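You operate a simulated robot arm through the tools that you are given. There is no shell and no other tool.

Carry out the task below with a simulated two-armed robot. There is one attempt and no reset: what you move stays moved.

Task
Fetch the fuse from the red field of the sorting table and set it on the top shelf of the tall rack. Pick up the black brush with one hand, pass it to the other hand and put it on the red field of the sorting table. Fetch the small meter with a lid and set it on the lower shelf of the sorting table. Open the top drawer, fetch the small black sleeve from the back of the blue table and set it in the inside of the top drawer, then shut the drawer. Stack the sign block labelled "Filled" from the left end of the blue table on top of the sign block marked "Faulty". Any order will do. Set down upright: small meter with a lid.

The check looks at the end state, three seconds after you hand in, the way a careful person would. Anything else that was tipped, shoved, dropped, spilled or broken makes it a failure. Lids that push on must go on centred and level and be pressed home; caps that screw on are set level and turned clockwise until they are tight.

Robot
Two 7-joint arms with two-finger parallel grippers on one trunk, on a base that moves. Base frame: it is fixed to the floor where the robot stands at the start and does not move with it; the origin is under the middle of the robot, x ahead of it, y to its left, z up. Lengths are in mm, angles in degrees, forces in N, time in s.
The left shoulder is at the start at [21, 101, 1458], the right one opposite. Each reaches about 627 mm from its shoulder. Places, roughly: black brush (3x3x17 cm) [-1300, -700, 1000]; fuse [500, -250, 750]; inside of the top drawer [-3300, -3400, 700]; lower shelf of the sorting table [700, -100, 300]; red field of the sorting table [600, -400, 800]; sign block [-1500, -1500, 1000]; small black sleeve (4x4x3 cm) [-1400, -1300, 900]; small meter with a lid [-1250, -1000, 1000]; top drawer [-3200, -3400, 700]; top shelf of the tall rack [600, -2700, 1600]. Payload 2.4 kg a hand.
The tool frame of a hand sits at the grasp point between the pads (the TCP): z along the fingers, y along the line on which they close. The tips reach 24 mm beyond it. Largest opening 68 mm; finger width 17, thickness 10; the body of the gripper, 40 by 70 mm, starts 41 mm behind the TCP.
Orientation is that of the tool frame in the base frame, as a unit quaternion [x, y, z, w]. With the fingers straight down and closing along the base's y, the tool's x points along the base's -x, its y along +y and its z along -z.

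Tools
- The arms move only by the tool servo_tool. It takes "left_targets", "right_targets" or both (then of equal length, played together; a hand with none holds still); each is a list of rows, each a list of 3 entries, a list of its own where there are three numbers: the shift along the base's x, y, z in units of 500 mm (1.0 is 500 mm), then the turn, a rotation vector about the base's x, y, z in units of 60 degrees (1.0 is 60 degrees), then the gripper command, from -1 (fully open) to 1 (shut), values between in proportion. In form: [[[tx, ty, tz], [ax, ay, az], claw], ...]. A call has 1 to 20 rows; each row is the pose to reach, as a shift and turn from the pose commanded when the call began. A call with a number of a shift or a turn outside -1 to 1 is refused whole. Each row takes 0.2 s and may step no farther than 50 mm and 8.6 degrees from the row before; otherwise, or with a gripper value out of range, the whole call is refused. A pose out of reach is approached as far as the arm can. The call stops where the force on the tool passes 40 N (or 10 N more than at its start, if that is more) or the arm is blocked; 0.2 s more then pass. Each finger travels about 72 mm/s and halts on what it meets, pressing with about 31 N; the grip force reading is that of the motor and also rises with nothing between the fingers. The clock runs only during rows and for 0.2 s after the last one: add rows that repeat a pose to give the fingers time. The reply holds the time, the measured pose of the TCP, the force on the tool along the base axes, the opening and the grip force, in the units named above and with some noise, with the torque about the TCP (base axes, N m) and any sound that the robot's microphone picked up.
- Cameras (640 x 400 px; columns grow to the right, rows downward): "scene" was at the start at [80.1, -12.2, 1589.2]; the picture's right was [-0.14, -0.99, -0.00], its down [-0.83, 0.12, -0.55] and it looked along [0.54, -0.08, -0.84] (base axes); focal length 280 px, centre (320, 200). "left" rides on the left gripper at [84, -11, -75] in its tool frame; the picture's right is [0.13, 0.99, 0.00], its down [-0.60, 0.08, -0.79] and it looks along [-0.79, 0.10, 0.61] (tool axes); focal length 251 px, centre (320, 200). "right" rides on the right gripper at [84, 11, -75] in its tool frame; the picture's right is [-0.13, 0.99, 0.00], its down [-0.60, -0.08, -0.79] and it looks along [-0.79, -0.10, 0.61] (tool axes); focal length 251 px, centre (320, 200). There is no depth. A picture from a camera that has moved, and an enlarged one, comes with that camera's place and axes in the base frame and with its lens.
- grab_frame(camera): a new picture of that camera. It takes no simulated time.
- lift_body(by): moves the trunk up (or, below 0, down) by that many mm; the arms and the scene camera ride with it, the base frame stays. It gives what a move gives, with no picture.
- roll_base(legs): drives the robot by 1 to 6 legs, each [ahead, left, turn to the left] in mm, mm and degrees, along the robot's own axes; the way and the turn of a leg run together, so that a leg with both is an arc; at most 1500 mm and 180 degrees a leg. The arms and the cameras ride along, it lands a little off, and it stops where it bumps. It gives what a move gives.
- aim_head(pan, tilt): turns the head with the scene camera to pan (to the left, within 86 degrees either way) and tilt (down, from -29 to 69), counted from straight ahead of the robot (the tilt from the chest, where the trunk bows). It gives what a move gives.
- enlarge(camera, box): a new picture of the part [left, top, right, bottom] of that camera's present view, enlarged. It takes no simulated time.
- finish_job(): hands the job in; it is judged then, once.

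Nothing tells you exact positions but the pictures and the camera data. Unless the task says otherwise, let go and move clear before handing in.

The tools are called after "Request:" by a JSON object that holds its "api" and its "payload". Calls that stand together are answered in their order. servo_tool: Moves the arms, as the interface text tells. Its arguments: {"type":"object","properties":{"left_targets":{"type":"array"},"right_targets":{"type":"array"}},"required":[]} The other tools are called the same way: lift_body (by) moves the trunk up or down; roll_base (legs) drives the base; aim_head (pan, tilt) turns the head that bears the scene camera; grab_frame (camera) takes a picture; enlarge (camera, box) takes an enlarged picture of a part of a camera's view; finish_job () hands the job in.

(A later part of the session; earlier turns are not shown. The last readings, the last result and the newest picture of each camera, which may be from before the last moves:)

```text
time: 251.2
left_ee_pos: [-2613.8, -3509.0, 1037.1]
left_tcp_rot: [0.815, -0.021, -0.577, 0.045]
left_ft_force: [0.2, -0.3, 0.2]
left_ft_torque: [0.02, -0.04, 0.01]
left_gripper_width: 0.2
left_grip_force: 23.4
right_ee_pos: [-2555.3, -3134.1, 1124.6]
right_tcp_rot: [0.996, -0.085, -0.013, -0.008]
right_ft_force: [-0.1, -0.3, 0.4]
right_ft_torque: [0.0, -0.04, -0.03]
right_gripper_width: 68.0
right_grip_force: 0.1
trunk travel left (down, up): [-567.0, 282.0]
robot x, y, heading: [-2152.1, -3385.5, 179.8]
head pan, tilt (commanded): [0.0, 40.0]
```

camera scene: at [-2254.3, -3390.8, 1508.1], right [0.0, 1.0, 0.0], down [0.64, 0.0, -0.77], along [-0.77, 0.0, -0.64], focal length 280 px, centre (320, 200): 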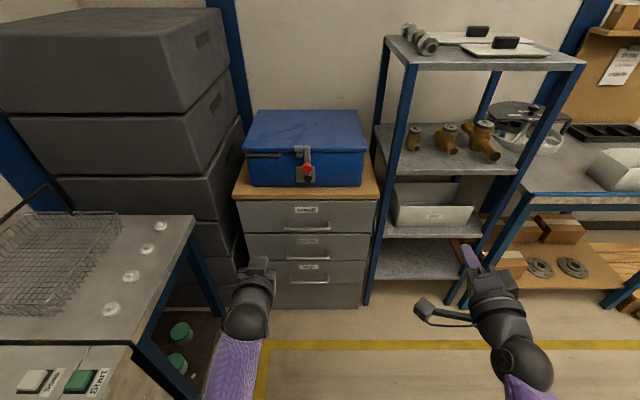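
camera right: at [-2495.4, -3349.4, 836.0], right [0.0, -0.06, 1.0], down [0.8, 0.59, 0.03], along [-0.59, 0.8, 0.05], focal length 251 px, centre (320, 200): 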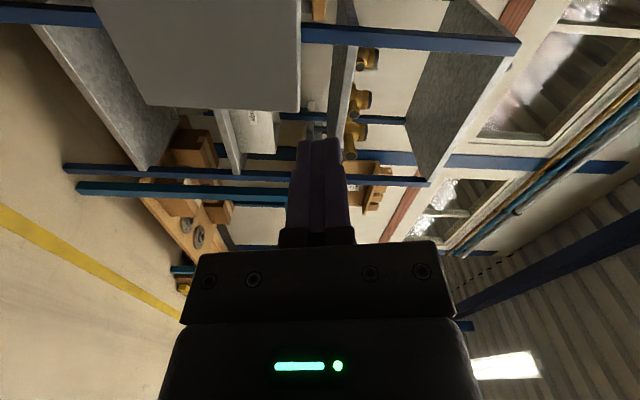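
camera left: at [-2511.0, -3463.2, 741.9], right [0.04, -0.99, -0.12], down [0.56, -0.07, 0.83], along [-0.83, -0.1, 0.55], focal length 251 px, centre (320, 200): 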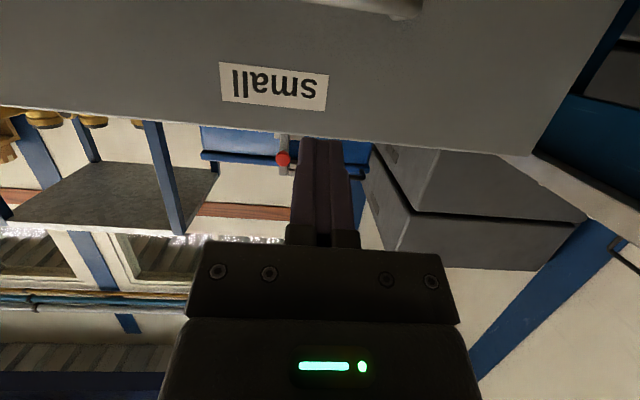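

Both arms are in good shape. I drive along the rear aisle to the brush and turn to face the machine.

Request:
{"api": "roll_base", "payload": {"legs": [[0, -1350, 0], [0, -1300, 0], [0, 0, 179.5]]}}

Request:
{"api": "aim_head", "payload": {"pan": 0, "tilt": 35}}

Request:
{"api": "grab_frame", "payload": {"camera": "scene"}}

```text
time: 271.2
left_ee_pos: [-1690.8, -651.6, 1037.7]
left_tcp_rot: [0.035, 0.815, 0.035, 0.577]
left_ft_force: [0.6, 0.5, -0.1]
left_ft_torque: [0.02, 0.02, 0.01]
left_gripper_width: 0.0
left_grip_force: 23.4
right_ee_pos: [-1765.0, -1022.4, 1124.5]
right_tcp_rot: [0.101, 0.995, -0.008, 0.012]
right_ft_force: [-0.4, 0.5, 0.4]
right_ft_torque: [-0.02, 0.01, 0.02]
right_gripper_width: 68.0
right_grip_force: 0.1
trunk travel left (down, up): [-567.0, 282.0]
robot x, y, heading: [-2157.7, -754.7, -2.1]
head pan, tilt (commanded): [0.0, 40.0]
```

```text
time: 271.9
left_ee_pos: [-1691.5, -649.8, 1037.0]
left_tcp_rot: [0.035, 0.814, 0.036, 0.579]
left_ft_force: [0.0, 0.3, 0.1]
left_ft_torque: [-0.01, 0.01, -0.03]
left_gripper_width: 0.0
left_grip_force: 23.9
right_ee_pos: [-1763.7, -1024.0, 1123.9]
right_tcp_rot: [0.103, 0.995, -0.008, 0.012]
right_ft_force: [-0.7, 0.8, 0.0]
right_ft_torque: [0.0, 0.01, 0.01]
right_gripper_width: 68.1
right_grip_force: 0.1
trunk travel left (down, up): [-567.0, 282.0]
robot x, y, heading: [-2158.4, -757.0, -1.8]
head pan, tilt (commanded): [0.0, 35.0]
```

```text
taken
camera scene: at [-2054.7, -762.0, 1515.7], right [-0.03, -1.0, 0.0], down [-0.57, 0.02, -0.82], along [0.82, -0.03, -0.57], focal length 280 px, centre (320, 200)
```

scene: 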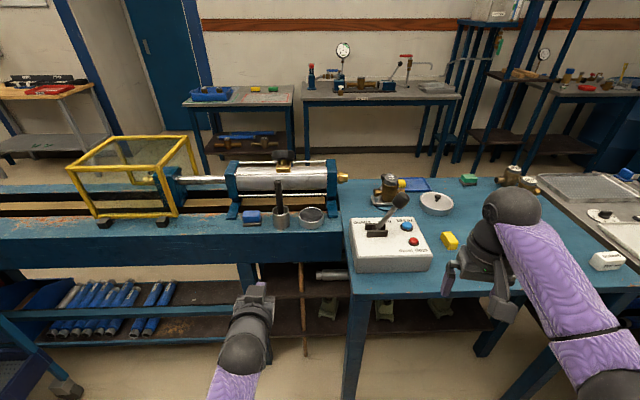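

The brush in its cup is ahead, slightly left. I zoom in.

Request:
{"api": "enlarge", "payload": {"camera": "scene", "box": [210, 150, 370, 255]}}

Request:
{"api": "grab_frame", "payload": {"camera": "left"}}

```text
3.81 times, centred on (290, 202) of scene
camera zoom: at [-2054.7, -762.0, 1515.7], right [-0.03, -1.0, 0.0], down [-0.57, 0.02, -0.82], along [0.82, -0.03, -0.57], focal length 1066 px, centre (434, 190)
```

zoom: 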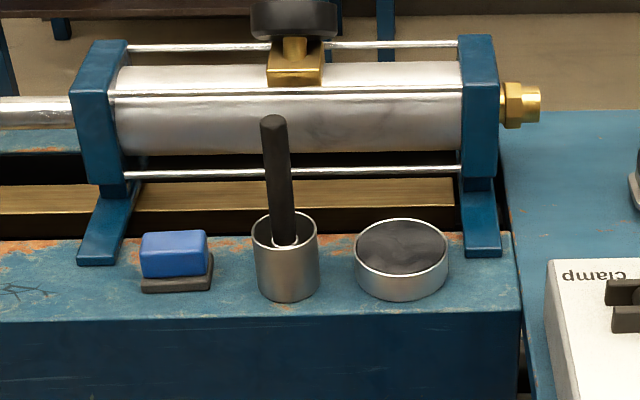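

```text
taken
camera left: at [-1790.3, -653.2, 982.9], right [-0.03, 1.0, -0.02], down [-0.55, 0.0, 0.84], along [0.84, 0.03, 0.55], focal length 251 px, centre (320, 200)
```

left: 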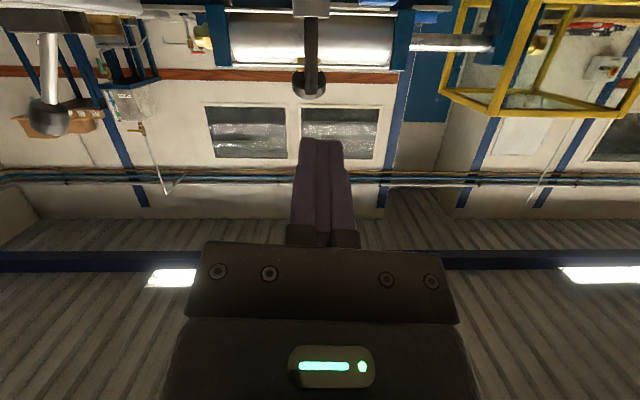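

The brush stands nearly vertical at about [−1315, −657], top z≈1076, in a 61 mm tall cup. I'll raise and tilt the right hand up out of the way (to clear the control lever), then straighten heading and move closer.

Request:
{"api": "servo_tool", "payload": {"right_targets": [[[0.03, 0, 0.03], [0, -0.125, 0], -1], [[0.06, 0, 0.08], [0, -0.25, 0], -1], [[0.09, 0, 0.14], [0, -0.375, 0], -1], [[0.12, 0, 0.2], [0, -0.5, 0], -1], [[0.15, 0, 0.25], [0, -0.625, 0], -1], [[0.16, 0, 0.3], [0, -0.75, 0], -1], [[0.16, 0, 0.3], [0, -0.75, 0], -1]]}}

Request:
{"api": "roll_base", "payload": {"legs": [[0, 0, 1.9], [150, 0, 0]]}}

Request:
{"api": "lift_body", "payload": {"by": -130}}

Request:
{"api": "grab_frame", "payload": {"camera": "scene"}}

Request:
{"api": "grab_frame", "payload": {"camera": "left"}}

```text
time: 273.5
left_ee_pos: [-1690.8, -650.8, 1036.8]
left_tcp_rot: [0.035, 0.814, 0.037, 0.578]
left_ft_force: [-0.3, 0.0, -0.2]
left_ft_torque: [0.02, -0.01, 0.02]
left_gripper_width: 0.0
left_grip_force: 23.5
right_ee_pos: [-1684.8, -1023.5, 1275.9]
right_tcp_rot: [0.097, 0.914, 0.032, 0.393]
right_ft_force: [-0.1, -1.1, -0.6]
right_ft_torque: [-0.04, 0.01, 0.0]
right_gripper_width: 67.8
right_grip_force: 0.0
trunk travel left (down, up): [-567.0, 282.0]
robot x, y, heading: [-2156.2, -754.7, -1.8]
head pan, tilt (commanded): [0.0, 35.0]
```

```text
time: 275.2
left_ee_pos: [-1545.5, -634.1, 1037.6]
left_tcp_rot: [0.021, 0.815, 0.046, 0.577]
left_ft_force: [0.5, 0.1, -0.3]
left_ft_torque: [0.01, 0.02, -0.02]
left_gripper_width: 0.0
left_grip_force: 23.6
right_ee_pos: [-1526.8, -1005.3, 1274.5]
right_tcp_rot: [0.081, 0.916, 0.039, 0.391]
right_ft_force: [-0.1, 0.4, 0.3]
right_ft_torque: [0.03, 0.03, 0.01]
right_gripper_width: 68.0
right_grip_force: 0.1
trunk travel left (down, up): [-567.0, 282.0]
robot x, y, heading: [-2004.9, -754.0, 0.0]
head pan, tilt (commanded): [0.0, 35.0]
```

```text
time: 276.8
left_ee_pos: [-1547.2, -621.0, 908.1]
left_tcp_rot: [0.028, 0.813, 0.062, 0.578]
left_ft_force: [-0.2, 0.0, 0.2]
left_ft_torque: [-0.01, 0.01, 0.02]
left_gripper_width: 0.3
left_grip_force: 23.7
right_ee_pos: [-1527.8, -1006.2, 1144.9]
right_tcp_rot: [0.08, 0.916, 0.039, 0.392]
right_ft_force: [1.1, 0.7, -0.4]
right_ft_torque: [-0.01, -0.02, -0.03]
right_gripper_width: 68.0
right_grip_force: 0.0
trunk travel left (down, up): [-437.0, 412.0]
robot x, y, heading: [-2009.0, -752.9, 0.1]
head pan, tilt (commanded): [0.0, 35.0]
```

```text
taken
camera scene: at [-1895.2, -758.1, 1385.3], right [0.0, -1.0, 0.0], down [-0.57, 0.0, -0.82], along [0.82, 0.0, -0.57], focal length 280 px, centre (320, 200)
```

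scene: 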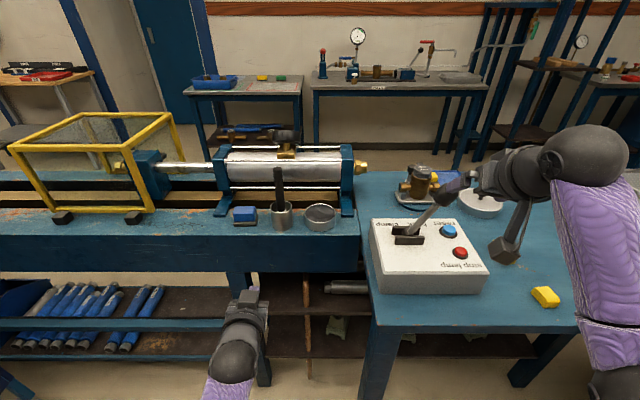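

```text
taken
camera left: at [-1645.0, -626.7, 852.7], right [-0.07, 1.0, 0.01], down [-0.55, -0.05, 0.83], along [0.83, 0.05, 0.55], focal length 251 px, centre (320, 200)
```

left: 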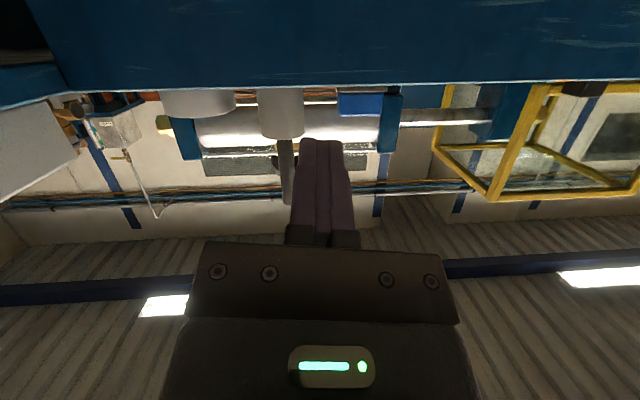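

The lever knob is at about [−1456, −1008, 1104], right by the right hand, so I move the right hand well away to the right first while squaring and raising the left hand to brush height.

Request:
{"api": "servo_tool", "payload": {"left_targets": [[[0, -0.01, 0.04], [-0.03, 0, -0.006], 0], [[0, -0.02, 0.09], [-0.06, 0, -0.012], -1], [[0, -0.04, 0.14], [-0.1, 0, -0.018], -1], [[0, -0.06, 0.2], [-0.128, 0, -0.025], -1], [[0, -0.072, 0.258], [-0.128, 0, -0.025], -1], [[0, -0.072, 0.258], [-0.128, 0, -0.025], -1]], "right_targets": [[[-0.03, -0.05, 0.02], [0, 0, 0], -1], [[-0.06, -0.1, 0.04], [0, 0, 0], -1], [[-0.09, -0.17, 0.04], [0, 0, 0], -1], [[-0.1, -0.24, 0.04], [0, 0, 0], -1], [[-0.1, -0.3, 0.04], [0, 0, 0], -1], [[-0.1, -0.3, 0.04], [0, 0, 0], -1]]}}

Request:
{"api": "grab_frame", "payload": {"camera": "scene"}}

Request:
{"api": "grab_frame", "payload": {"camera": "left"}}

```text
time: 278.4
left_ee_pos: [-1547.6, -639.3, 1027.6]
left_tcp_rot: [0.017, 0.817, 0.036, 0.575]
left_ft_force: [0.1, -0.5, -0.7]
left_ft_torque: [-0.01, -0.04, 0.02]
left_gripper_width: 68.2
left_grip_force: 0.1
right_ee_pos: [-1575.9, -1156.6, 1164.3]
right_tcp_rot: [0.081, 0.916, 0.039, 0.392]
right_ft_force: [-0.1, 0.7, -0.8]
right_ft_torque: [-0.04, -0.01, -0.01]
right_gripper_width: 68.2
right_grip_force: 0.1
trunk travel left (down, up): [-437.0, 412.0]
robot x, y, heading: [-2012.5, -755.0, 0.3]
head pan, tilt (commanded): [0.0, 35.0]
stopped in row 6 (left hand): the arm was blocked; the commanded pose is now the measured one
```

```text
taken
camera scene: at [-1895.1, -758.0, 1385.2], right [0.0, -1.0, 0.0], down [-0.57, 0.0, -0.82], along [0.82, 0.0, -0.57], focal length 280 px, centre (320, 200)
```

scene: 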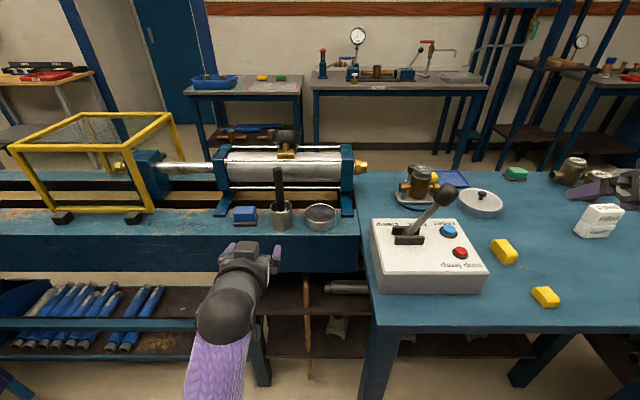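

```text
taken
camera left: at [-1646.3, -647.1, 973.8], right [-0.06, 1.0, -0.04], down [-0.54, 0.01, 0.84], along [0.84, 0.07, 0.54], focal length 251 px, centre (320, 200)
```

left: 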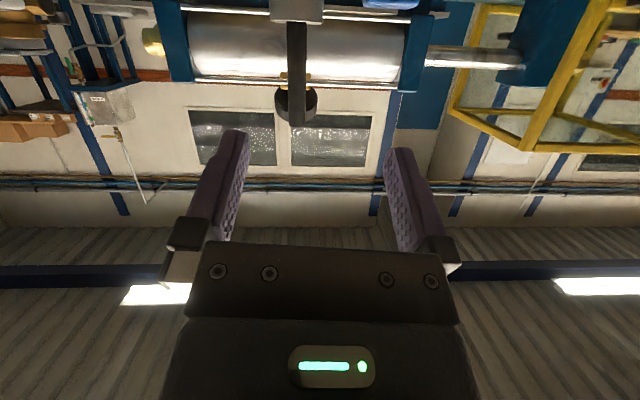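

The brush is at y≈−655 in the hand view too. I drive 115 mm forward, then extend the left arm toward it.

Request:
{"api": "roll_base", "payload": {"legs": [[115, 0, 0]]}}

Request:
{"api": "servo_tool", "payload": {"left_targets": [[[0.03, -0.016, 0.005], [0, 0, -0.02], -1], [[0.08, -0.032, 0.01], [0, 0, -0.035], -1], [[0.12, -0.034, 0.01], [0, 0, -0.035], -1], [[0.12, -0.034, 0.01], [0, 0, -0.035], -1]]}}

Request:
{"api": "grab_frame", "payload": {"camera": "left"}}

Request:
{"api": "grab_frame", "payload": {"camera": "scene"}}

```text
time: 279.6
left_ee_pos: [-1431.9, -641.0, 1027.5]
left_tcp_rot: [0.018, 0.817, 0.034, 0.575]
left_ft_force: [0.0, -0.2, -0.5]
left_ft_torque: [0.0, -0.03, -0.01]
left_gripper_width: 67.8
left_grip_force: 0.0
right_ee_pos: [-1461.4, -1158.9, 1164.6]
right_tcp_rot: [0.081, 0.916, 0.039, 0.391]
right_ft_force: [-0.6, 0.2, -0.3]
right_ft_torque: [-0.02, 0.0, 0.01]
right_gripper_width: 68.0
right_grip_force: 0.0
trunk travel left (down, up): [-437.0, 412.0]
robot x, y, heading: [-1895.1, -758.0, -0.1]
head pan, tilt (commanded): [0.0, 35.0]
```

```text
time: 280.6
left_ee_pos: [-1370.6, -657.3, 1032.5]
left_tcp_rot: [0.034, 0.817, 0.023, 0.575]
left_ft_force: [-0.3, 0.1, -0.1]
left_ft_torque: [0.0, 0.02, 0.0]
left_gripper_width: 68.1
left_grip_force: 0.1
right_ee_pos: [-1461.7, -1158.5, 1164.9]
right_tcp_rot: [0.082, 0.916, 0.039, 0.391]
right_ft_force: [0.2, -0.2, 0.9]
right_ft_torque: [0.02, 0.01, 0.01]
right_gripper_width: 68.1
right_grip_force: 0.0
trunk travel left (down, up): [-437.0, 412.0]
robot x, y, heading: [-1892.1, -753.3, -0.2]
head pan, tilt (commanded): [0.0, 35.0]
```

```text
taken
camera left: at [-1470.2, -661.0, 978.9], right [-0.02, 1.0, -0.05], down [-0.54, 0.03, 0.84], along [0.84, 0.04, 0.54], focal length 251 px, centre (320, 200)
```

left: 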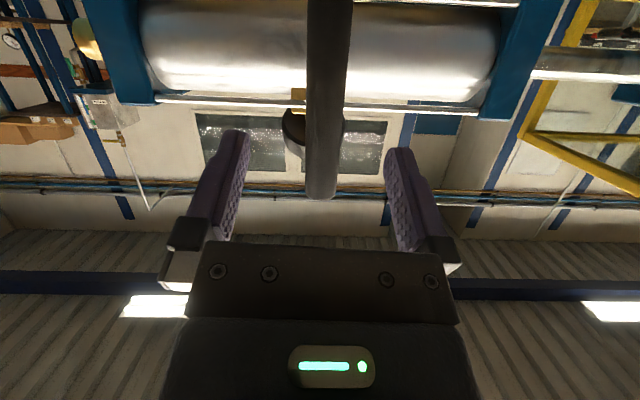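

```text
taken
camera scene: at [-1779.7, -758.2, 1385.2], right [0.0, -1.0, 0.0], down [-0.57, 0.0, -0.82], along [0.82, 0.0, -0.57], focal length 280 px, centre (320, 200)
```

scene: 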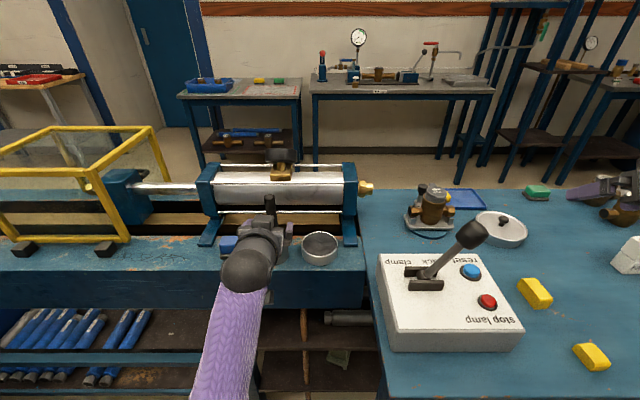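

The brush is squarely between the open fingers' path. I extend 52 mm forward.

Request:
{"api": "servo_tool", "payload": {"left_targets": [[[0.05, 0.004, 0.0], [0, 0, 0], -1], [[0.09, 0.006, 0.0], [0, 0, 0], -1], [[0.104, 0.006, 0.0], [0, 0, 0], -1], [[0.104, 0.006, 0.0], [0, 0, 0], -1]]}}

Request:
{"api": "grab_frame", "payload": {"camera": "left"}}

Request:
{"api": "enlarge", "payload": {"camera": "scene", "box": [180, 140, 380, 290]}}

```text
time: 281.6
left_ee_pos: [-1320.3, -655.5, 1032.7]
left_tcp_rot: [0.032, 0.817, 0.024, 0.576]
left_ft_force: [-0.6, -0.1, 0.1]
left_ft_torque: [0.0, 0.01, 0.01]
left_gripper_width: 68.1
left_grip_force: 0.1
right_ee_pos: [-1461.0, -1157.6, 1164.5]
right_tcp_rot: [0.081, 0.916, 0.04, 0.391]
right_ft_force: [0.6, -0.6, -0.2]
right_ft_torque: [-0.01, -0.02, -0.02]
right_gripper_width: 67.9
right_grip_force: 0.1
trunk travel left (down, up): [-437.0, 412.0]
robot x, y, heading: [-1894.1, -754.1, 0.1]
head pan, tilt (commanded): [0.0, 35.0]
```

```text
taken
camera left: at [-1419.2, -657.2, 979.2], right [-0.02, 1.0, -0.05], down [-0.54, 0.03, 0.84], along [0.84, 0.04, 0.54], focal length 251 px, centre (320, 200)
```

left: 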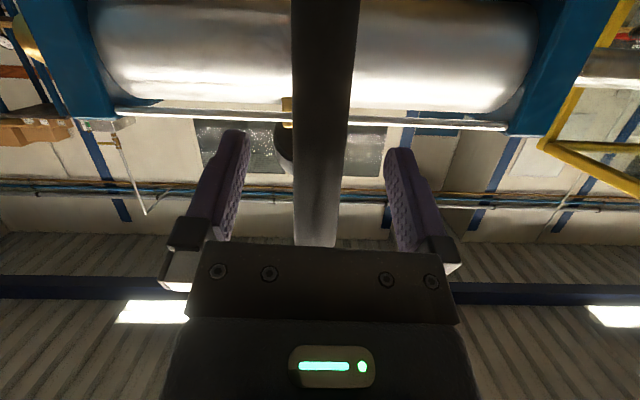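

```text
2.67 times, centred on (280, 215) of scene
camera zoom: at [-1779.7, -758.2, 1385.2], right [0.0, -1.0, 0.0], down [-0.57, 0.0, -0.82], along [0.82, 0.0, -0.57], focal length 746 px, centre (427, 160)
```

zoom: 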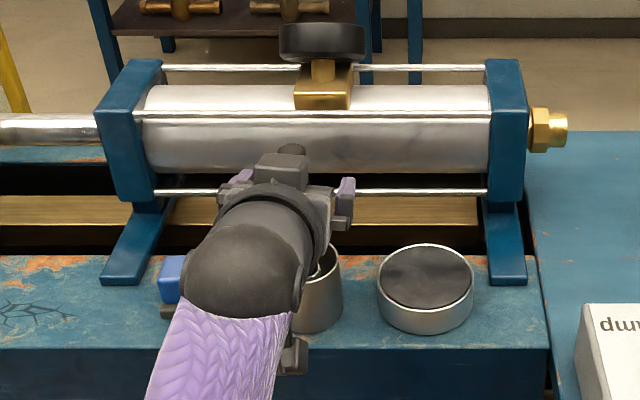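

The brush is between the pads. I close the left gripper.

Request:
{"api": "servo_tool", "payload": {"left_targets": [[[-0.008, 0.002, 0.0], [0, 0, 0], -0.3], [[-0.008, 0.002, 0.0], [0, 0, 0], 0.3], [[-0.008, 0.002, 0.0], [0, 0, 0], 1], [[-0.008, 0.002, 0.0], [0, 0, 0], 1], [[-0.008, 0.002, 0.0], [0, 0, 0], 1]]}}

Request:
{"api": "grab_frame", "payload": {"camera": "left"}}

```text
time: 282.8
left_ee_pos: [-1323.6, -653.7, 1033.5]
left_tcp_rot: [0.033, 0.817, 0.023, 0.575]
left_ft_force: [0.8, -2.6, 1.4]
left_ft_torque: [-0.26, -0.01, 0.0]
left_gripper_width: 21.1
left_grip_force: 30.9
right_ee_pos: [-1462.8, -1158.2, 1163.2]
right_tcp_rot: [0.081, 0.916, 0.038, 0.392]
right_ft_force: [-0.2, -0.4, -0.1]
right_ft_torque: [0.0, -0.01, 0.01]
right_gripper_width: 68.0
right_grip_force: 0.0
trunk travel left (down, up): [-437.0, 412.0]
robot x, y, heading: [-1894.4, -755.5, -0.1]
head pan, tilt (commanded): [0.0, 35.0]
```

```text
taken
camera left: at [-1423.3, -657.2, 979.7], right [-0.02, 1.0, -0.05], down [-0.54, 0.03, 0.84], along [0.84, 0.04, 0.54], focal length 251 px, centre (320, 200)
```

left: 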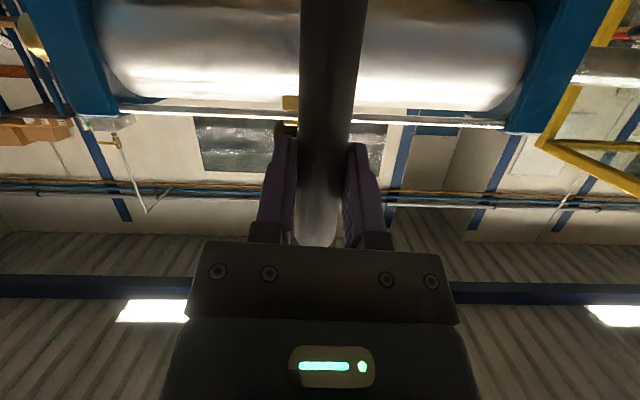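

Brush gripped (21 mm). I lift with the trunk, first a little to check that the cup stays put.

Request:
{"api": "lift_body", "payload": {"by": 35}}

Request:
{"api": "enlarge", "payload": {"camera": "scene", "box": [180, 140, 380, 290]}}

Request:
{"api": "lift_body", "payload": {"by": 100}}

Request:
{"api": "grab_frame", "payload": {"camera": "scene"}}

Request:
{"api": "grab_frame", "payload": {"camera": "left"}}

```text
time: 283.6
left_ee_pos: [-1324.5, -654.4, 1067.1]
left_tcp_rot: [0.032, 0.817, 0.024, 0.576]
left_ft_force: [0.5, 0.2, -1.0]
left_ft_torque: [0.01, 0.01, 0.0]
left_gripper_width: 20.9
left_grip_force: 30.7
right_ee_pos: [-1461.1, -1158.8, 1199.4]
right_tcp_rot: [0.082, 0.916, 0.039, 0.39]
right_ft_force: [-0.9, 0.1, -0.8]
right_ft_torque: [-0.04, 0.0, 0.0]
right_gripper_width: 68.0
right_grip_force: 0.1
trunk travel left (down, up): [-472.0, 377.0]
robot x, y, heading: [-1893.8, -757.3, -0.3]
head pan, tilt (commanded): [0.0, 35.0]
```

```text
2.67 times, centred on (280, 215) of scene
camera zoom: at [-1783.3, -758.3, 1420.4], right [0.0, -1.0, 0.0], down [-0.57, 0.0, -0.82], along [0.82, 0.0, -0.57], focal length 746 px, centre (427, 160)
```

zoom: 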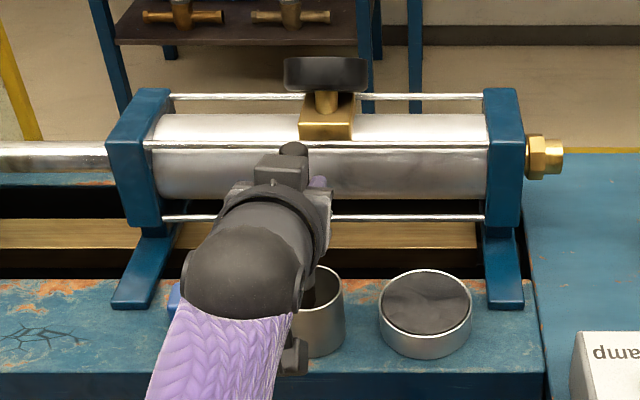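

```text
time: 285.0
left_ee_pos: [-1322.6, -654.1, 1166.9]
left_tcp_rot: [0.034, 0.817, 0.023, 0.576]
left_ft_force: [-0.8, -0.4, -0.1]
left_ft_torque: [-0.01, -0.02, -0.02]
left_gripper_width: 20.6
left_grip_force: 30.7
right_ee_pos: [-1463.3, -1158.4, 1299.3]
right_tcp_rot: [0.08, 0.916, 0.04, 0.39]
right_ft_force: [-0.4, 0.0, -0.3]
right_ft_torque: [0.01, -0.05, 0.0]
right_gripper_width: 68.0
right_grip_force: 0.1
trunk travel left (down, up): [-572.0, 277.0]
robot x, y, heading: [-1895.8, -757.4, -0.3]
head pan, tilt (commanded): [0.0, 35.0]
```

```text
taken
camera scene: at [-1790.9, -758.3, 1520.7], right [0.0, -1.0, 0.0], down [-0.57, 0.0, -0.82], along [0.82, 0.0, -0.57], focal length 280 px, centre (320, 200)
```

scene: 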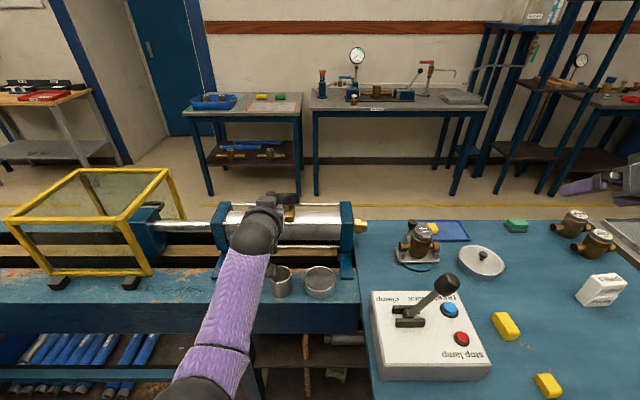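

```text
taken
camera left: at [-1422.9, -657.3, 1113.6], right [-0.02, 1.0, -0.05], down [-0.54, 0.03, 0.84], along [0.84, 0.04, 0.54], focal length 251 px, centre (320, 200)
```

left: 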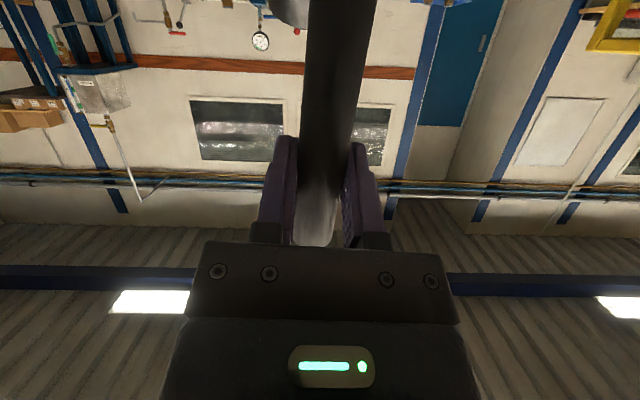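

The brush is out and the cup is undisturbed. I back off into free space for the hand-over.

Request:
{"api": "roll_base", "payload": {"legs": [[-450, 0, 0]]}}

Request:
{"api": "servo_tool", "payload": {"left_targets": [[[-0.03, 0, 0], [0, 0.14, 0], 1], [[-0.06, 0, 0], [0, 0.28, 0], 1], [[-0.09, 0, 0], [0, 0.42, 0], 1], [[-0.12, 0, 0], [0, 0.56, 0], 1], [[-0.15, 0, -0.01], [0, 0.7, 0], 1], [[-0.18, 0, -0.02], [0, 0.84, 0], 1], [[-0.2, 0, -0.03], [0, 0.98, 0], 1], [[-0.2, 0, -0.03], [0, 0.98, 0], 1]]}}

Request:
{"api": "grab_frame", "payload": {"camera": "scene"}}

```text
time: 287.6
left_ee_pos: [-1762.7, -659.4, 1167.5]
left_tcp_rot: [0.037, 0.817, 0.021, 0.576]
left_ft_force: [-0.6, -0.1, -1.1]
left_ft_torque: [-0.01, -0.01, 0.05]
left_gripper_width: 20.6
left_grip_force: 31.1
right_ee_pos: [-1907.3, -1161.3, 1299.2]
right_tcp_rot: [0.088, 0.915, 0.036, 0.392]
right_ft_force: [0.4, 0.4, 0.4]
right_ft_torque: [0.01, -0.01, 0.0]
right_gripper_width: 68.0
right_grip_force: 0.0
trunk travel left (down, up): [-572.0, 277.0]
robot x, y, heading: [-2334.6, -750.1, -0.9]
head pan, tilt (commanded): [0.0, 35.0]
```

```text
time: 289.4
left_ee_pos: [-1863.0, -658.3, 1151.6]
left_tcp_rot: [0.042, 0.994, -0.001, 0.1]
left_ft_force: [-0.3, 0.0, 0.3]
left_ft_torque: [0.01, -0.01, -0.02]
left_gripper_width: 20.7
left_grip_force: 30.9
right_ee_pos: [-1906.5, -1162.1, 1300.0]
right_tcp_rot: [0.088, 0.915, 0.036, 0.392]
right_ft_force: [-1.0, -0.5, -0.3]
right_ft_torque: [0.0, 0.02, -0.01]
right_gripper_width: 67.9
right_grip_force: 0.1
trunk travel left (down, up): [-572.0, 277.0]
robot x, y, heading: [-2334.9, -753.8, -0.8]
head pan, tilt (commanded): [0.0, 35.0]
```

```text
taken
camera scene: at [-2230.9, -756.8, 1520.7], right [-0.01, -1.0, 0.0], down [-0.57, 0.01, -0.82], along [0.82, -0.01, -0.57], focal length 280 px, centre (320, 200)
```

scene: 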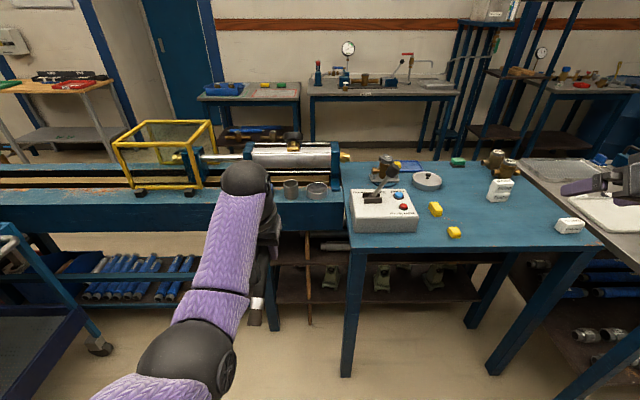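

Now the hand-over: I roll the left hand (holding the brush) toward the right and bring the right hand to a ready pose beside it.

Request:
{"api": "servo_tool", "payload": {"left_targets": [[[-0.012, -0.015, -0.012], [-0.092, 0, -0.055], 1], [[-0.024, -0.031, -0.025], [-0.184, 0, -0.11], 1], [[-0.036, -0.046, -0.037], [-0.276, 0, -0.165], 1], [[-0.048, -0.062, -0.049], [-0.367, 0, -0.22], 1], [[-0.06, -0.077, -0.061], [-0.459, 0, -0.276], 1], [[-0.072, -0.093, -0.074], [-0.551, 0, -0.331], 1], [[-0.084, -0.108, -0.086], [-0.643, 0, -0.386], 1], [[-0.084, -0.108, -0.086], [-0.643, 0, -0.386], 1]], "right_targets": [[[-0.014, 0.06, -0.063], [-0.016, 0.037, 0.021], -1], [[-0.028, 0.12, -0.126], [-0.032, 0.073, 0.041], -1], [[-0.042, 0.18, -0.189], [-0.048, 0.11, 0.062], -1], [[-0.056, 0.24, -0.252], [-0.064, 0.146, 0.082], -1], [[-0.07, 0.3, -0.315], [-0.08, 0.183, 0.103], -1], [[-0.084, 0.36, -0.378], [-0.096, 0.219, 0.123], -1], [[-0.096, 0.42, -0.442], [-0.112, 0.256, 0.144], -1], [[-0.096, 0.42, -0.442], [-0.112, 0.256, 0.144], -1]]}}

Request:
{"api": "aim_head", "payload": {"pan": 0, "tilt": 50}}

Request:
{"api": "grab_frame", "payload": {"camera": "scene"}}

Request:
{"api": "grab_frame", "payload": {"camera": "right"}}

Request:
{"api": "grab_frame", "payload": {"camera": "left"}}

```text
time: 291.2
left_ee_pos: [-1904.7, -713.4, 1109.0]
left_tcp_rot: [0.202, 0.909, -0.348, 0.107]
left_ft_force: [0.2, -1.1, -0.9]
left_ft_torque: [0.01, -0.01, 0.04]
left_gripper_width: 20.7
left_grip_force: 31.3
right_ee_pos: [-1953.8, -950.8, 1078.5]
right_tcp_rot: [0.0, 0.964, 0.0, 0.266]
right_ft_force: [0.9, -0.1, 0.9]
right_ft_torque: [0.01, 0.04, 0.02]
right_gripper_width: 68.1
right_grip_force: 0.1
trunk travel left (down, up): [-572.0, 277.0]
robot x, y, heading: [-2332.1, -752.4, -0.5]
head pan, tilt (commanded): [0.0, 35.0]
```

```text
time: 292.0
left_ee_pos: [-1904.3, -713.1, 1110.5]
left_tcp_rot: [0.202, 0.909, -0.348, 0.107]
left_ft_force: [0.4, -0.3, -0.5]
left_ft_torque: [0.01, 0.03, 0.02]
left_gripper_width: 20.6
left_grip_force: 30.5
right_ee_pos: [-1954.0, -951.4, 1077.2]
right_tcp_rot: [0.0, 0.964, 0.001, 0.266]
right_ft_force: [-0.4, 0.0, -0.1]
right_ft_torque: [0.0, 0.04, -0.03]
right_gripper_width: 67.9
right_grip_force: 0.0
trunk travel left (down, up): [-572.0, 277.0]
robot x, y, heading: [-2333.7, -755.1, -1.0]
head pan, tilt (commanded): [0.0, 50.0]
```

```text
taken
camera scene: at [-2241.8, -756.5, 1499.1], right [-0.01, -1.0, 0.0], down [-0.77, 0.01, -0.64], along [0.64, -0.01, -0.77], focal length 280 px, centre (320, 200)
```

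scene: 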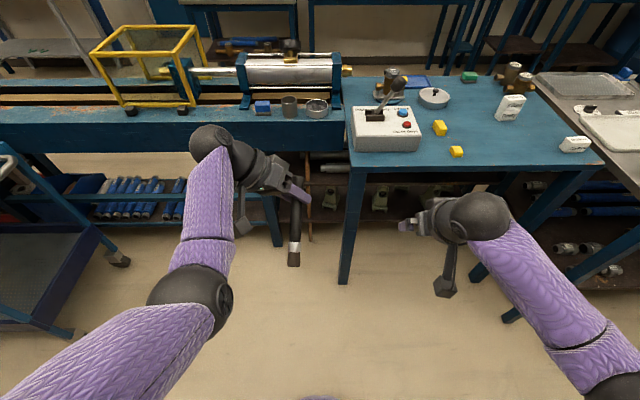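

```text
taken
camera right: at [-2063.0, -941.7, 1098.3], right [0.11, 0.99, 0.07], down [0.11, -0.08, 0.99], along [0.99, -0.1, -0.12], focal length 251 px, centre (320, 200)
```

right: 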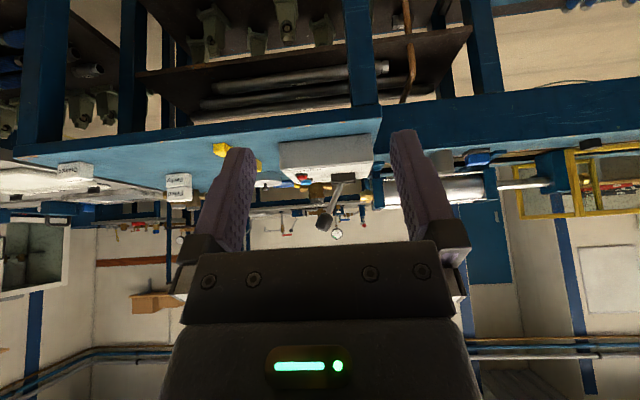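

```text
taken
camera left: at [-1988.8, -643.8, 1143.7], right [0.32, 0.71, -0.63], down [0.53, 0.41, 0.74], along [0.78, -0.57, -0.25], focal length 251 px, centre (320, 200)
```

left: 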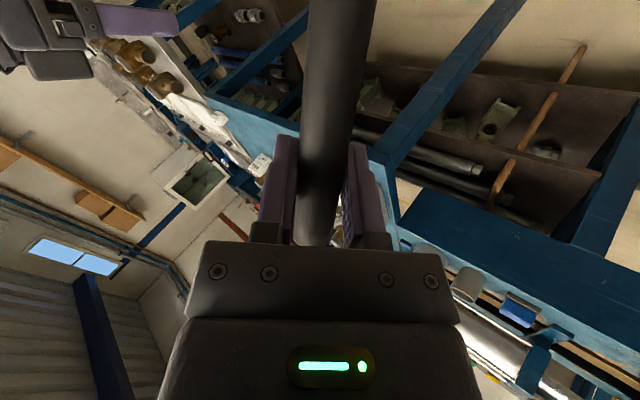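

The left hand holds the brush with the bristle end toward me. I zoom in to place the right grip on the free part of the handle.

Request:
{"api": "enlarge", "payload": {"camera": "scene", "box": [220, 140, 380, 290]}}

```text
2.67 times, centred on (300, 215) of scene
camera zoom: at [-2241.8, -756.5, 1499.1], right [-0.01, -1.0, 0.0], down [-0.77, 0.01, -0.64], along [0.64, -0.01, -0.77], focal length 746 px, centre (373, 160)
```

zoom: 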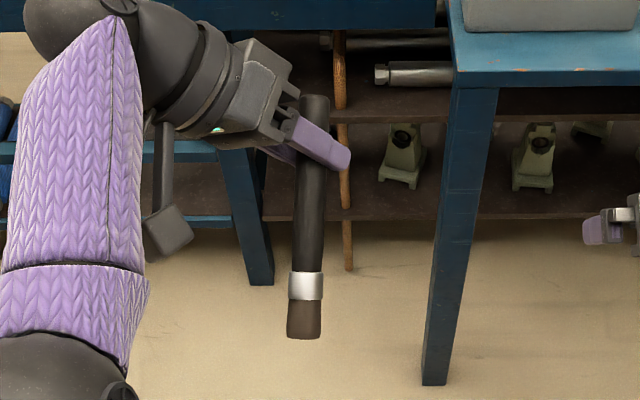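

I bring the right hand to a pre-grasp pose aimed at the free handle section (target ≈ [−1952, −716, 1077]).

Request:
{"api": "servo_tool", "payload": {"right_targets": [[[-0.007, 0.053, 0.014], [0.086, 0, 0.065], -1], [[-0.013, 0.106, 0.028], [0.172, 0, 0.13], -1], [[-0.02, 0.16, 0.04], [0.258, 0, 0.194], -1], [[-0.026, 0.212, 0.05], [0.344, 0, 0.259], -1], [[-0.033, 0.266, 0.06], [0.43, 0, 0.324], -1], [[-0.04, 0.319, 0.073], [0.516, 0, 0.388], -1], [[-0.046, 0.372, 0.086], [0.602, 0, 0.453], -1], [[-0.046, 0.372, 0.086], [0.602, 0, 0.453], -1]]}}

Request:
{"api": "enlarge", "payload": {"camera": "scene", "box": [200, 120, 440, 300]}}

Request:
{"api": "grab_frame", "payload": {"camera": "right"}}

```text
time: 293.8
left_ee_pos: [-1905.0, -712.8, 1109.6]
left_tcp_rot: [0.202, 0.909, -0.347, 0.107]
left_ft_force: [-0.7, 0.1, -0.2]
left_ft_torque: [0.0, 0.02, 0.01]
left_gripper_width: 20.6
left_grip_force: 31.0
right_ee_pos: [-1978.8, -764.7, 1121.1]
right_tcp_rot: [-0.141, 0.889, 0.358, 0.246]
right_ft_force: [-0.5, 0.3, 1.0]
right_ft_torque: [0.0, -0.01, 0.03]
right_gripper_width: 67.7
right_grip_force: 0.1
trunk travel left (down, up): [-572.0, 277.0]
robot x, y, heading: [-2332.0, -751.6, -0.9]
head pan, tilt (commanded): [0.0, 50.0]
```

```text
2.22 times, centred on (320, 210) of scene
camera zoom: at [-2241.9, -756.6, 1499.0], right [-0.01, -1.0, 0.0], down [-0.77, 0.01, -0.64], along [0.64, -0.01, -0.77], focal length 622 px, centre (320, 178)
```

zoom: 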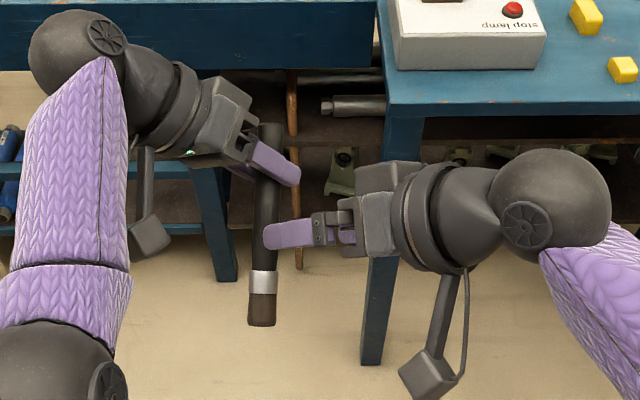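

```text
taken
camera right: at [-2078.1, -817.5, 1128.1], right [-0.32, 0.71, 0.63], down [0.27, -0.57, 0.77], along [0.91, 0.42, -0.01], focal length 251 px, centre (320, 200)
```

right: 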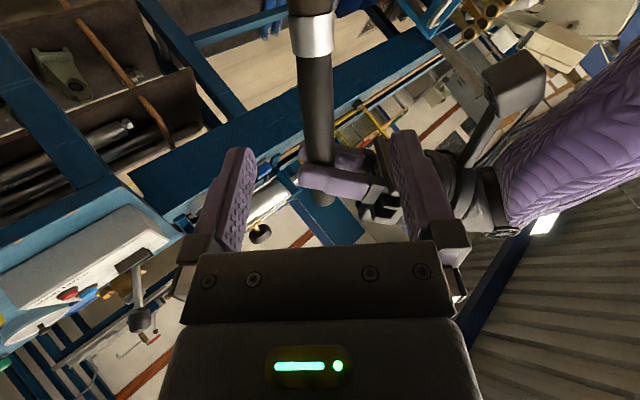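

Perfect alignment: the brush lies straight in the right hand's approach line. I advance 70 mm along the finger direction.

Request:
{"api": "servo_tool", "payload": {"right_targets": [[[0.016, 0.033, -0.029], [0, 0, 0], -1], [[0.032, 0.066, -0.058], [0, 0, 0], -1], [[0.047, 0.099, -0.087], [0, 0, 0], -1], [[0.047, 0.099, -0.087], [0, 0, 0], -1]]}}

Request:
{"api": "enlarge", "payload": {"camera": "scene", "box": [200, 120, 440, 300]}}

Request:
{"api": "grab_frame", "payload": {"camera": "right"}}

```text
time: 294.8
left_ee_pos: [-1903.9, -712.6, 1109.5]
left_tcp_rot: [0.203, 0.909, -0.347, 0.107]
left_ft_force: [0.2, 0.4, -1.2]
left_ft_torque: [0.02, -0.06, -0.01]
left_gripper_width: 20.6
left_grip_force: 31.6
right_ee_pos: [-1955.3, -715.7, 1077.5]
right_tcp_rot: [-0.141, 0.89, 0.358, 0.246]
right_ft_force: [-0.7, 0.3, -0.1]
right_ft_torque: [0.0, 0.01, 0.03]
right_gripper_width: 68.2
right_grip_force: 0.0
trunk travel left (down, up): [-572.0, 277.0]
robot x, y, heading: [-2332.1, -750.9, -1.0]
head pan, tilt (commanded): [0.0, 50.0]
```

```text
2.22 times, centred on (320, 210) of scene
camera zoom: at [-2241.9, -756.6, 1499.0], right [-0.01, -1.0, 0.0], down [-0.77, 0.01, -0.64], along [0.64, -0.01, -0.77], focal length 622 px, centre (320, 178)
```

zoom: 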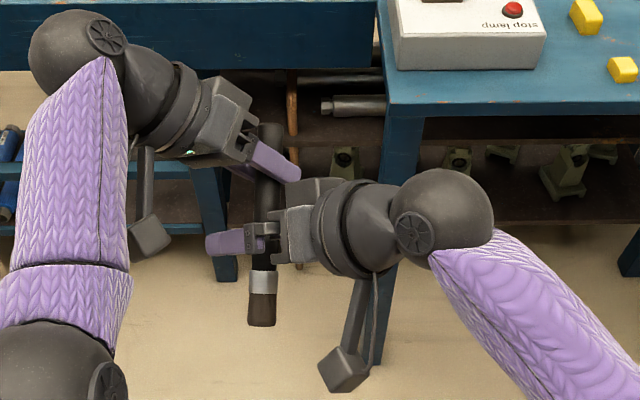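

```text
taken
camera right: at [-2055.1, -768.0, 1085.1], right [-0.32, 0.71, 0.63], down [0.27, -0.57, 0.77], along [0.91, 0.42, -0.01], focal length 251 px, centre (320, 200)
```

right: 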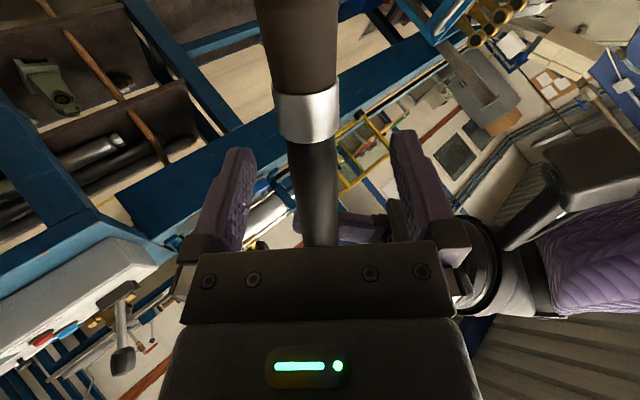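

The handle is exactly at the right hand's grasp point. I close the right gripper, then open the left.

Request:
{"api": "servo_tool", "payload": {"right_targets": [[[0, 0, 0], [0, 0, 0], 0], [[0, 0, 0], [0, 0, 0], 0.5], [[0, 0, 0], [0, 0, 0], 1], [[0, 0, 0], [0, 0, 0], 1], [[0, 0, 0], [0, 0, 0], 1]]}}

Request:
{"api": "servo_tool", "payload": {"left_targets": [[[0, 0, 0], [0, 0, 0], 0.4], [[0, 0, 0], [0, 0, 0], -0.3], [[0, 0, 0], [0, 0, 0], -1], [[0, 0, 0], [0, 0, 0], -1], [[0, 0, 0], [0, 0, 0], -1]]}}

Request:
{"api": "enlarge", "payload": {"camera": "scene", "box": [200, 120, 440, 300]}}

```text
time: 296.0
left_ee_pos: [-1904.9, -712.4, 1109.0]
left_tcp_rot: [0.203, 0.91, -0.347, 0.107]
left_ft_force: [-17.3, 12.4, 16.8]
left_ft_torque: [0.11, 0.8, -0.32]
left_gripper_width: 20.4
left_grip_force: 30.8
right_ee_pos: [-1955.1, -715.6, 1076.4]
right_tcp_rot: [-0.141, 0.89, 0.357, 0.246]
right_ft_force: [18.7, -12.0, -16.8]
right_ft_torque: [0.19, 0.67, -0.41]
right_gripper_width: 22.1
right_grip_force: 30.7
trunk travel left (down, up): [-572.0, 277.0]
robot x, y, heading: [-2333.5, -753.4, -0.8]
head pan, tilt (commanded): [0.0, 50.0]
```

```text
time: 297.2
left_ee_pos: [-1904.6, -713.3, 1110.0]
left_tcp_rot: [0.202, 0.91, -0.347, 0.107]
left_ft_force: [4.8, -0.5, -5.0]
left_ft_torque: [0.19, -0.06, 0.19]
left_gripper_width: 63.7
left_grip_force: 0.2
right_ee_pos: [-1956.0, -714.9, 1077.8]
right_tcp_rot: [-0.141, 0.89, 0.358, 0.247]
right_ft_force: [-5.1, -0.5, 4.4]
right_ft_torque: [-0.25, -0.32, -0.18]
right_gripper_width: 20.9
right_grip_force: 30.6
trunk travel left (down, up): [-572.0, 277.0]
robot x, y, heading: [-2333.3, -751.0, -0.8]
head pan, tilt (commanded): [0.0, 50.0]
```

```text
2.22 times, centred on (320, 210) of scene
camera zoom: at [-2241.9, -756.4, 1499.0], right [-0.01, -1.0, 0.0], down [-0.77, 0.01, -0.64], along [0.64, -0.01, -0.77], focal length 622 px, centre (320, 178)
```

zoom: 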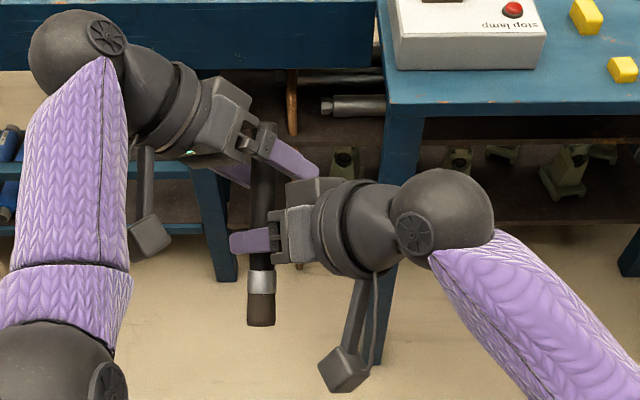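

The right hand holds the brush; a left finger just brushes the right hand's body, so I narrow the left opening a bit and withdraw along its finger axis.

Request:
{"api": "servo_tool", "payload": {"left_targets": [[[0, 0, 0], [0, 0, 0], -0.4], [[0, 0, 0], [0, 0, 0], -0.4], [[-0.002, 0.03, 0.033], [0, 0, 0], -0.4], [[-0.005, 0.07, 0.075], [0, 0, 0], -0.4], [[-0.01, 0.12, 0.12], [0, 0, 0], -0.4], [[-0.01, 0.2, 0.14], [0, 0, 0], -0.4], [[-0.01, 0.26, 0.14], [0, 0, 0], -0.4]]}}

Request:
{"api": "grab_frame", "payload": {"camera": "scene"}}

Request:
{"api": "grab_frame", "payload": {"camera": "right"}}

```text
time: 298.4
left_ee_pos: [-1906.4, -650.7, 1168.6]
left_tcp_rot: [0.204, 0.908, -0.347, 0.115]
left_ft_force: [9.6, -13.2, -2.5]
left_ft_torque: [0.39, 0.18, 0.73]
left_gripper_width: 47.5
left_grip_force: 0.1
right_ee_pos: [-1956.5, -716.6, 1078.4]
right_tcp_rot: [-0.141, 0.89, 0.358, 0.247]
right_ft_force: [-0.3, -0.3, 0.9]
right_ft_torque: [-0.01, -0.01, 0.01]
right_gripper_width: 20.8
right_grip_force: 31.3
trunk travel left (down, up): [-572.0, 277.0]
robot x, y, heading: [-2330.8, -753.0, -0.9]
head pan, tilt (commanded): [0.0, 50.0]
stopped in row 6 (left hand): the force on the tool passed its limit at 80 N (the readings are from after the stop); the commanded pose is now the measured one
```

```text
taken
camera scene: at [-2241.8, -756.3, 1499.0], right [-0.01, -1.0, 0.0], down [-0.77, 0.01, -0.64], along [0.64, -0.01, -0.77], focal length 280 px, centre (320, 200)
```

scene: 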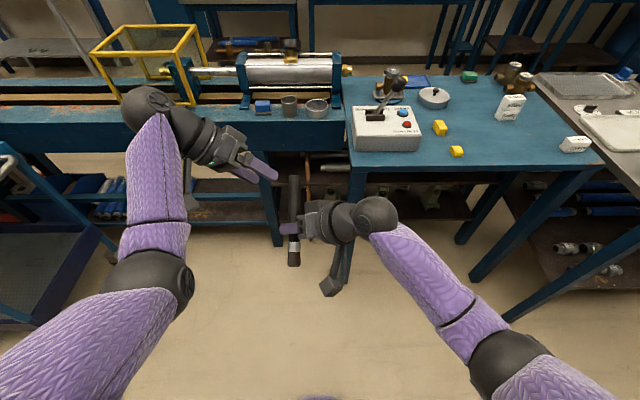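

```text
taken
camera right: at [-2055.1, -768.0, 1085.1], right [-0.31, 0.71, 0.63], down [0.27, -0.57, 0.77], along [0.91, 0.42, -0.01], focal length 251 px, centre (320, 200)
```

right: 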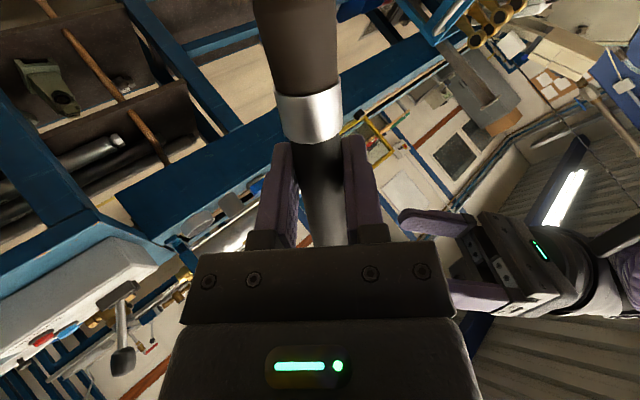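

The hand-over succeeded; the left hand only bumped its own forearm. I unroll the left hand while easing it down and outward.

Request:
{"api": "servo_tool", "payload": {"left_targets": [[[0.02, 0.0, -0.02], [0.092, 0, 0.055], -0.4], [[0.04, 0.02, -0.04], [0.184, 0, 0.11], -0.4], [[0.06, 0.05, -0.06], [0.276, 0, 0.165], -0.4], [[0.06, 0.08, -0.08], [0.367, 0, 0.22], -0.6], [[0.06, 0.11, -0.1], [0.459, 0, 0.276], -1], [[0.06, 0.14, -0.12], [0.551, 0, 0.331], -1], [[0.06, 0.16, -0.12], [0.643, 0, 0.386], -1], [[0.06, 0.16, -0.12], [0.643, 0, 0.386], -1]]}}

Request:
{"api": "grab_frame", "payload": {"camera": "scene"}}

```text
time: 300.2
left_ee_pos: [-1875.0, -569.6, 1108.4]
left_tcp_rot: [0.049, 0.993, 0.002, 0.107]
left_ft_force: [-0.6, 0.6, -0.6]
left_ft_torque: [0.01, 0.0, 0.03]
left_gripper_width: 68.2
left_grip_force: 0.1
right_ee_pos: [-1955.7, -715.2, 1078.4]
right_tcp_rot: [-0.141, 0.89, 0.358, 0.246]
right_ft_force: [0.0, -0.2, -0.3]
right_ft_torque: [-0.01, -0.01, -0.01]
right_gripper_width: 20.6
right_grip_force: 30.9
trunk travel left (down, up): [-572.0, 277.0]
robot x, y, heading: [-2337.1, -751.2, -0.9]
head pan, tilt (commanded): [0.0, 50.0]
```

```text
taken
camera scene: at [-2241.8, -756.4, 1499.0], right [-0.01, -1.0, 0.0], down [-0.77, 0.01, -0.64], along [0.64, -0.01, -0.77], focal length 280 px, centre (320, 200)
```

scene: 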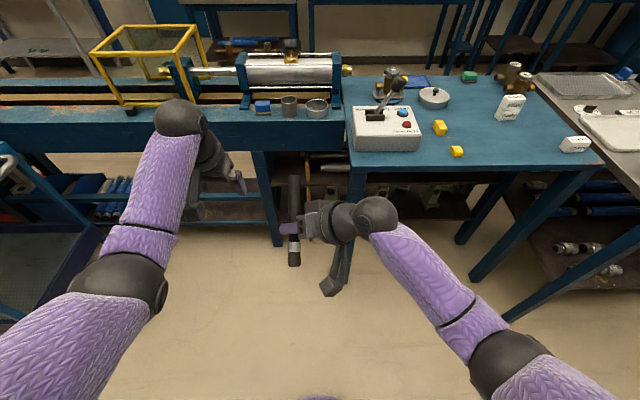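

The right hand alone holds the brush. I bring it back to a comfortable carrying pose and check the grip.

Request:
{"api": "servo_tool", "payload": {"right_targets": [[[0, -0.057, 0], [-0.086, 0, -0.065], 1], [[0, -0.114, 0], [-0.172, 0, -0.13], 1], [[0, -0.171, 0], [-0.258, 0, -0.194], 1], [[0, -0.228, 0], [-0.344, 0, -0.259], 1], [[0, -0.285, 0], [-0.43, 0, -0.324], 1], [[0, -0.342, 0], [-0.516, 0, -0.388], 1], [[0, -0.4, 0], [-0.602, 0, -0.453], 1], [[0, -0.4, 0], [-0.602, 0, -0.453], 1]]}}

Request:
{"api": "grab_frame", "payload": {"camera": "right"}}

Request:
{"api": "grab_frame", "payload": {"camera": "scene"}}

```text
time: 302.1
left_ee_pos: [-1877.2, -570.1, 1108.7]
left_tcp_rot: [0.047, 0.993, 0.001, 0.107]
left_ft_force: [-0.4, 0.4, -0.4]
left_ft_torque: [0.04, -0.01, 0.04]
left_gripper_width: 68.0
left_grip_force: 0.1
right_ee_pos: [-1955.5, -916.3, 1079.8]
right_tcp_rot: [0.001, 0.964, -0.001, 0.266]
right_ft_force: [-1.0, 0.1, -0.2]
right_ft_torque: [0.03, 0.0, -0.03]
right_gripper_width: 20.6
right_grip_force: 31.0
trunk travel left (down, up): [-572.0, 277.0]
robot x, y, heading: [-2334.2, -756.5, -1.0]
head pan, tilt (commanded): [0.0, 50.0]
```

```text
taken
camera right: at [-2064.5, -906.1, 1099.7], right [0.11, 0.99, 0.07], down [0.11, -0.08, 0.99], along [0.99, -0.1, -0.12], focal length 251 px, centre (320, 200)
```

right: 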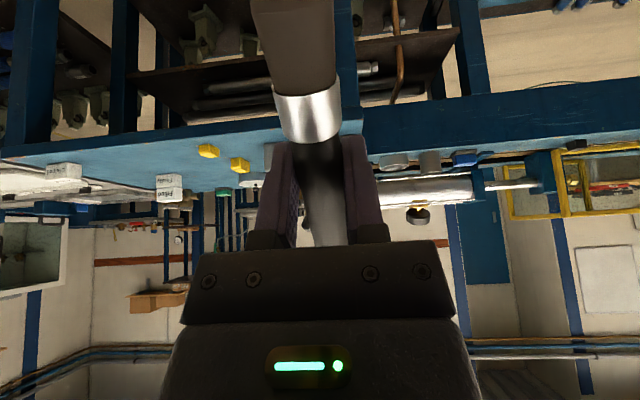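

```text
taken
camera scene: at [-2241.9, -756.4, 1499.0], right [-0.01, -1.0, 0.0], down [-0.77, 0.01, -0.64], along [0.64, -0.01, -0.77], focal length 280 px, centre (320, 200)
```

scene: 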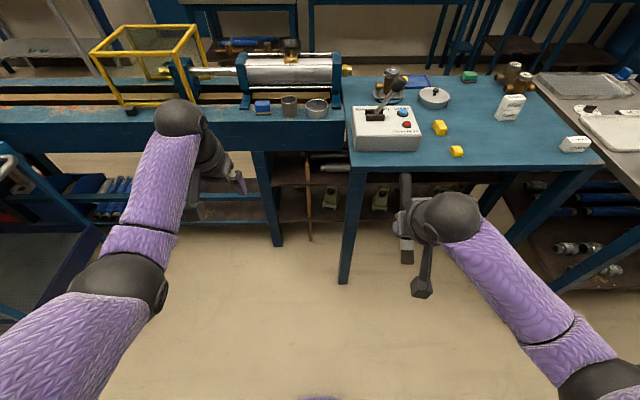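

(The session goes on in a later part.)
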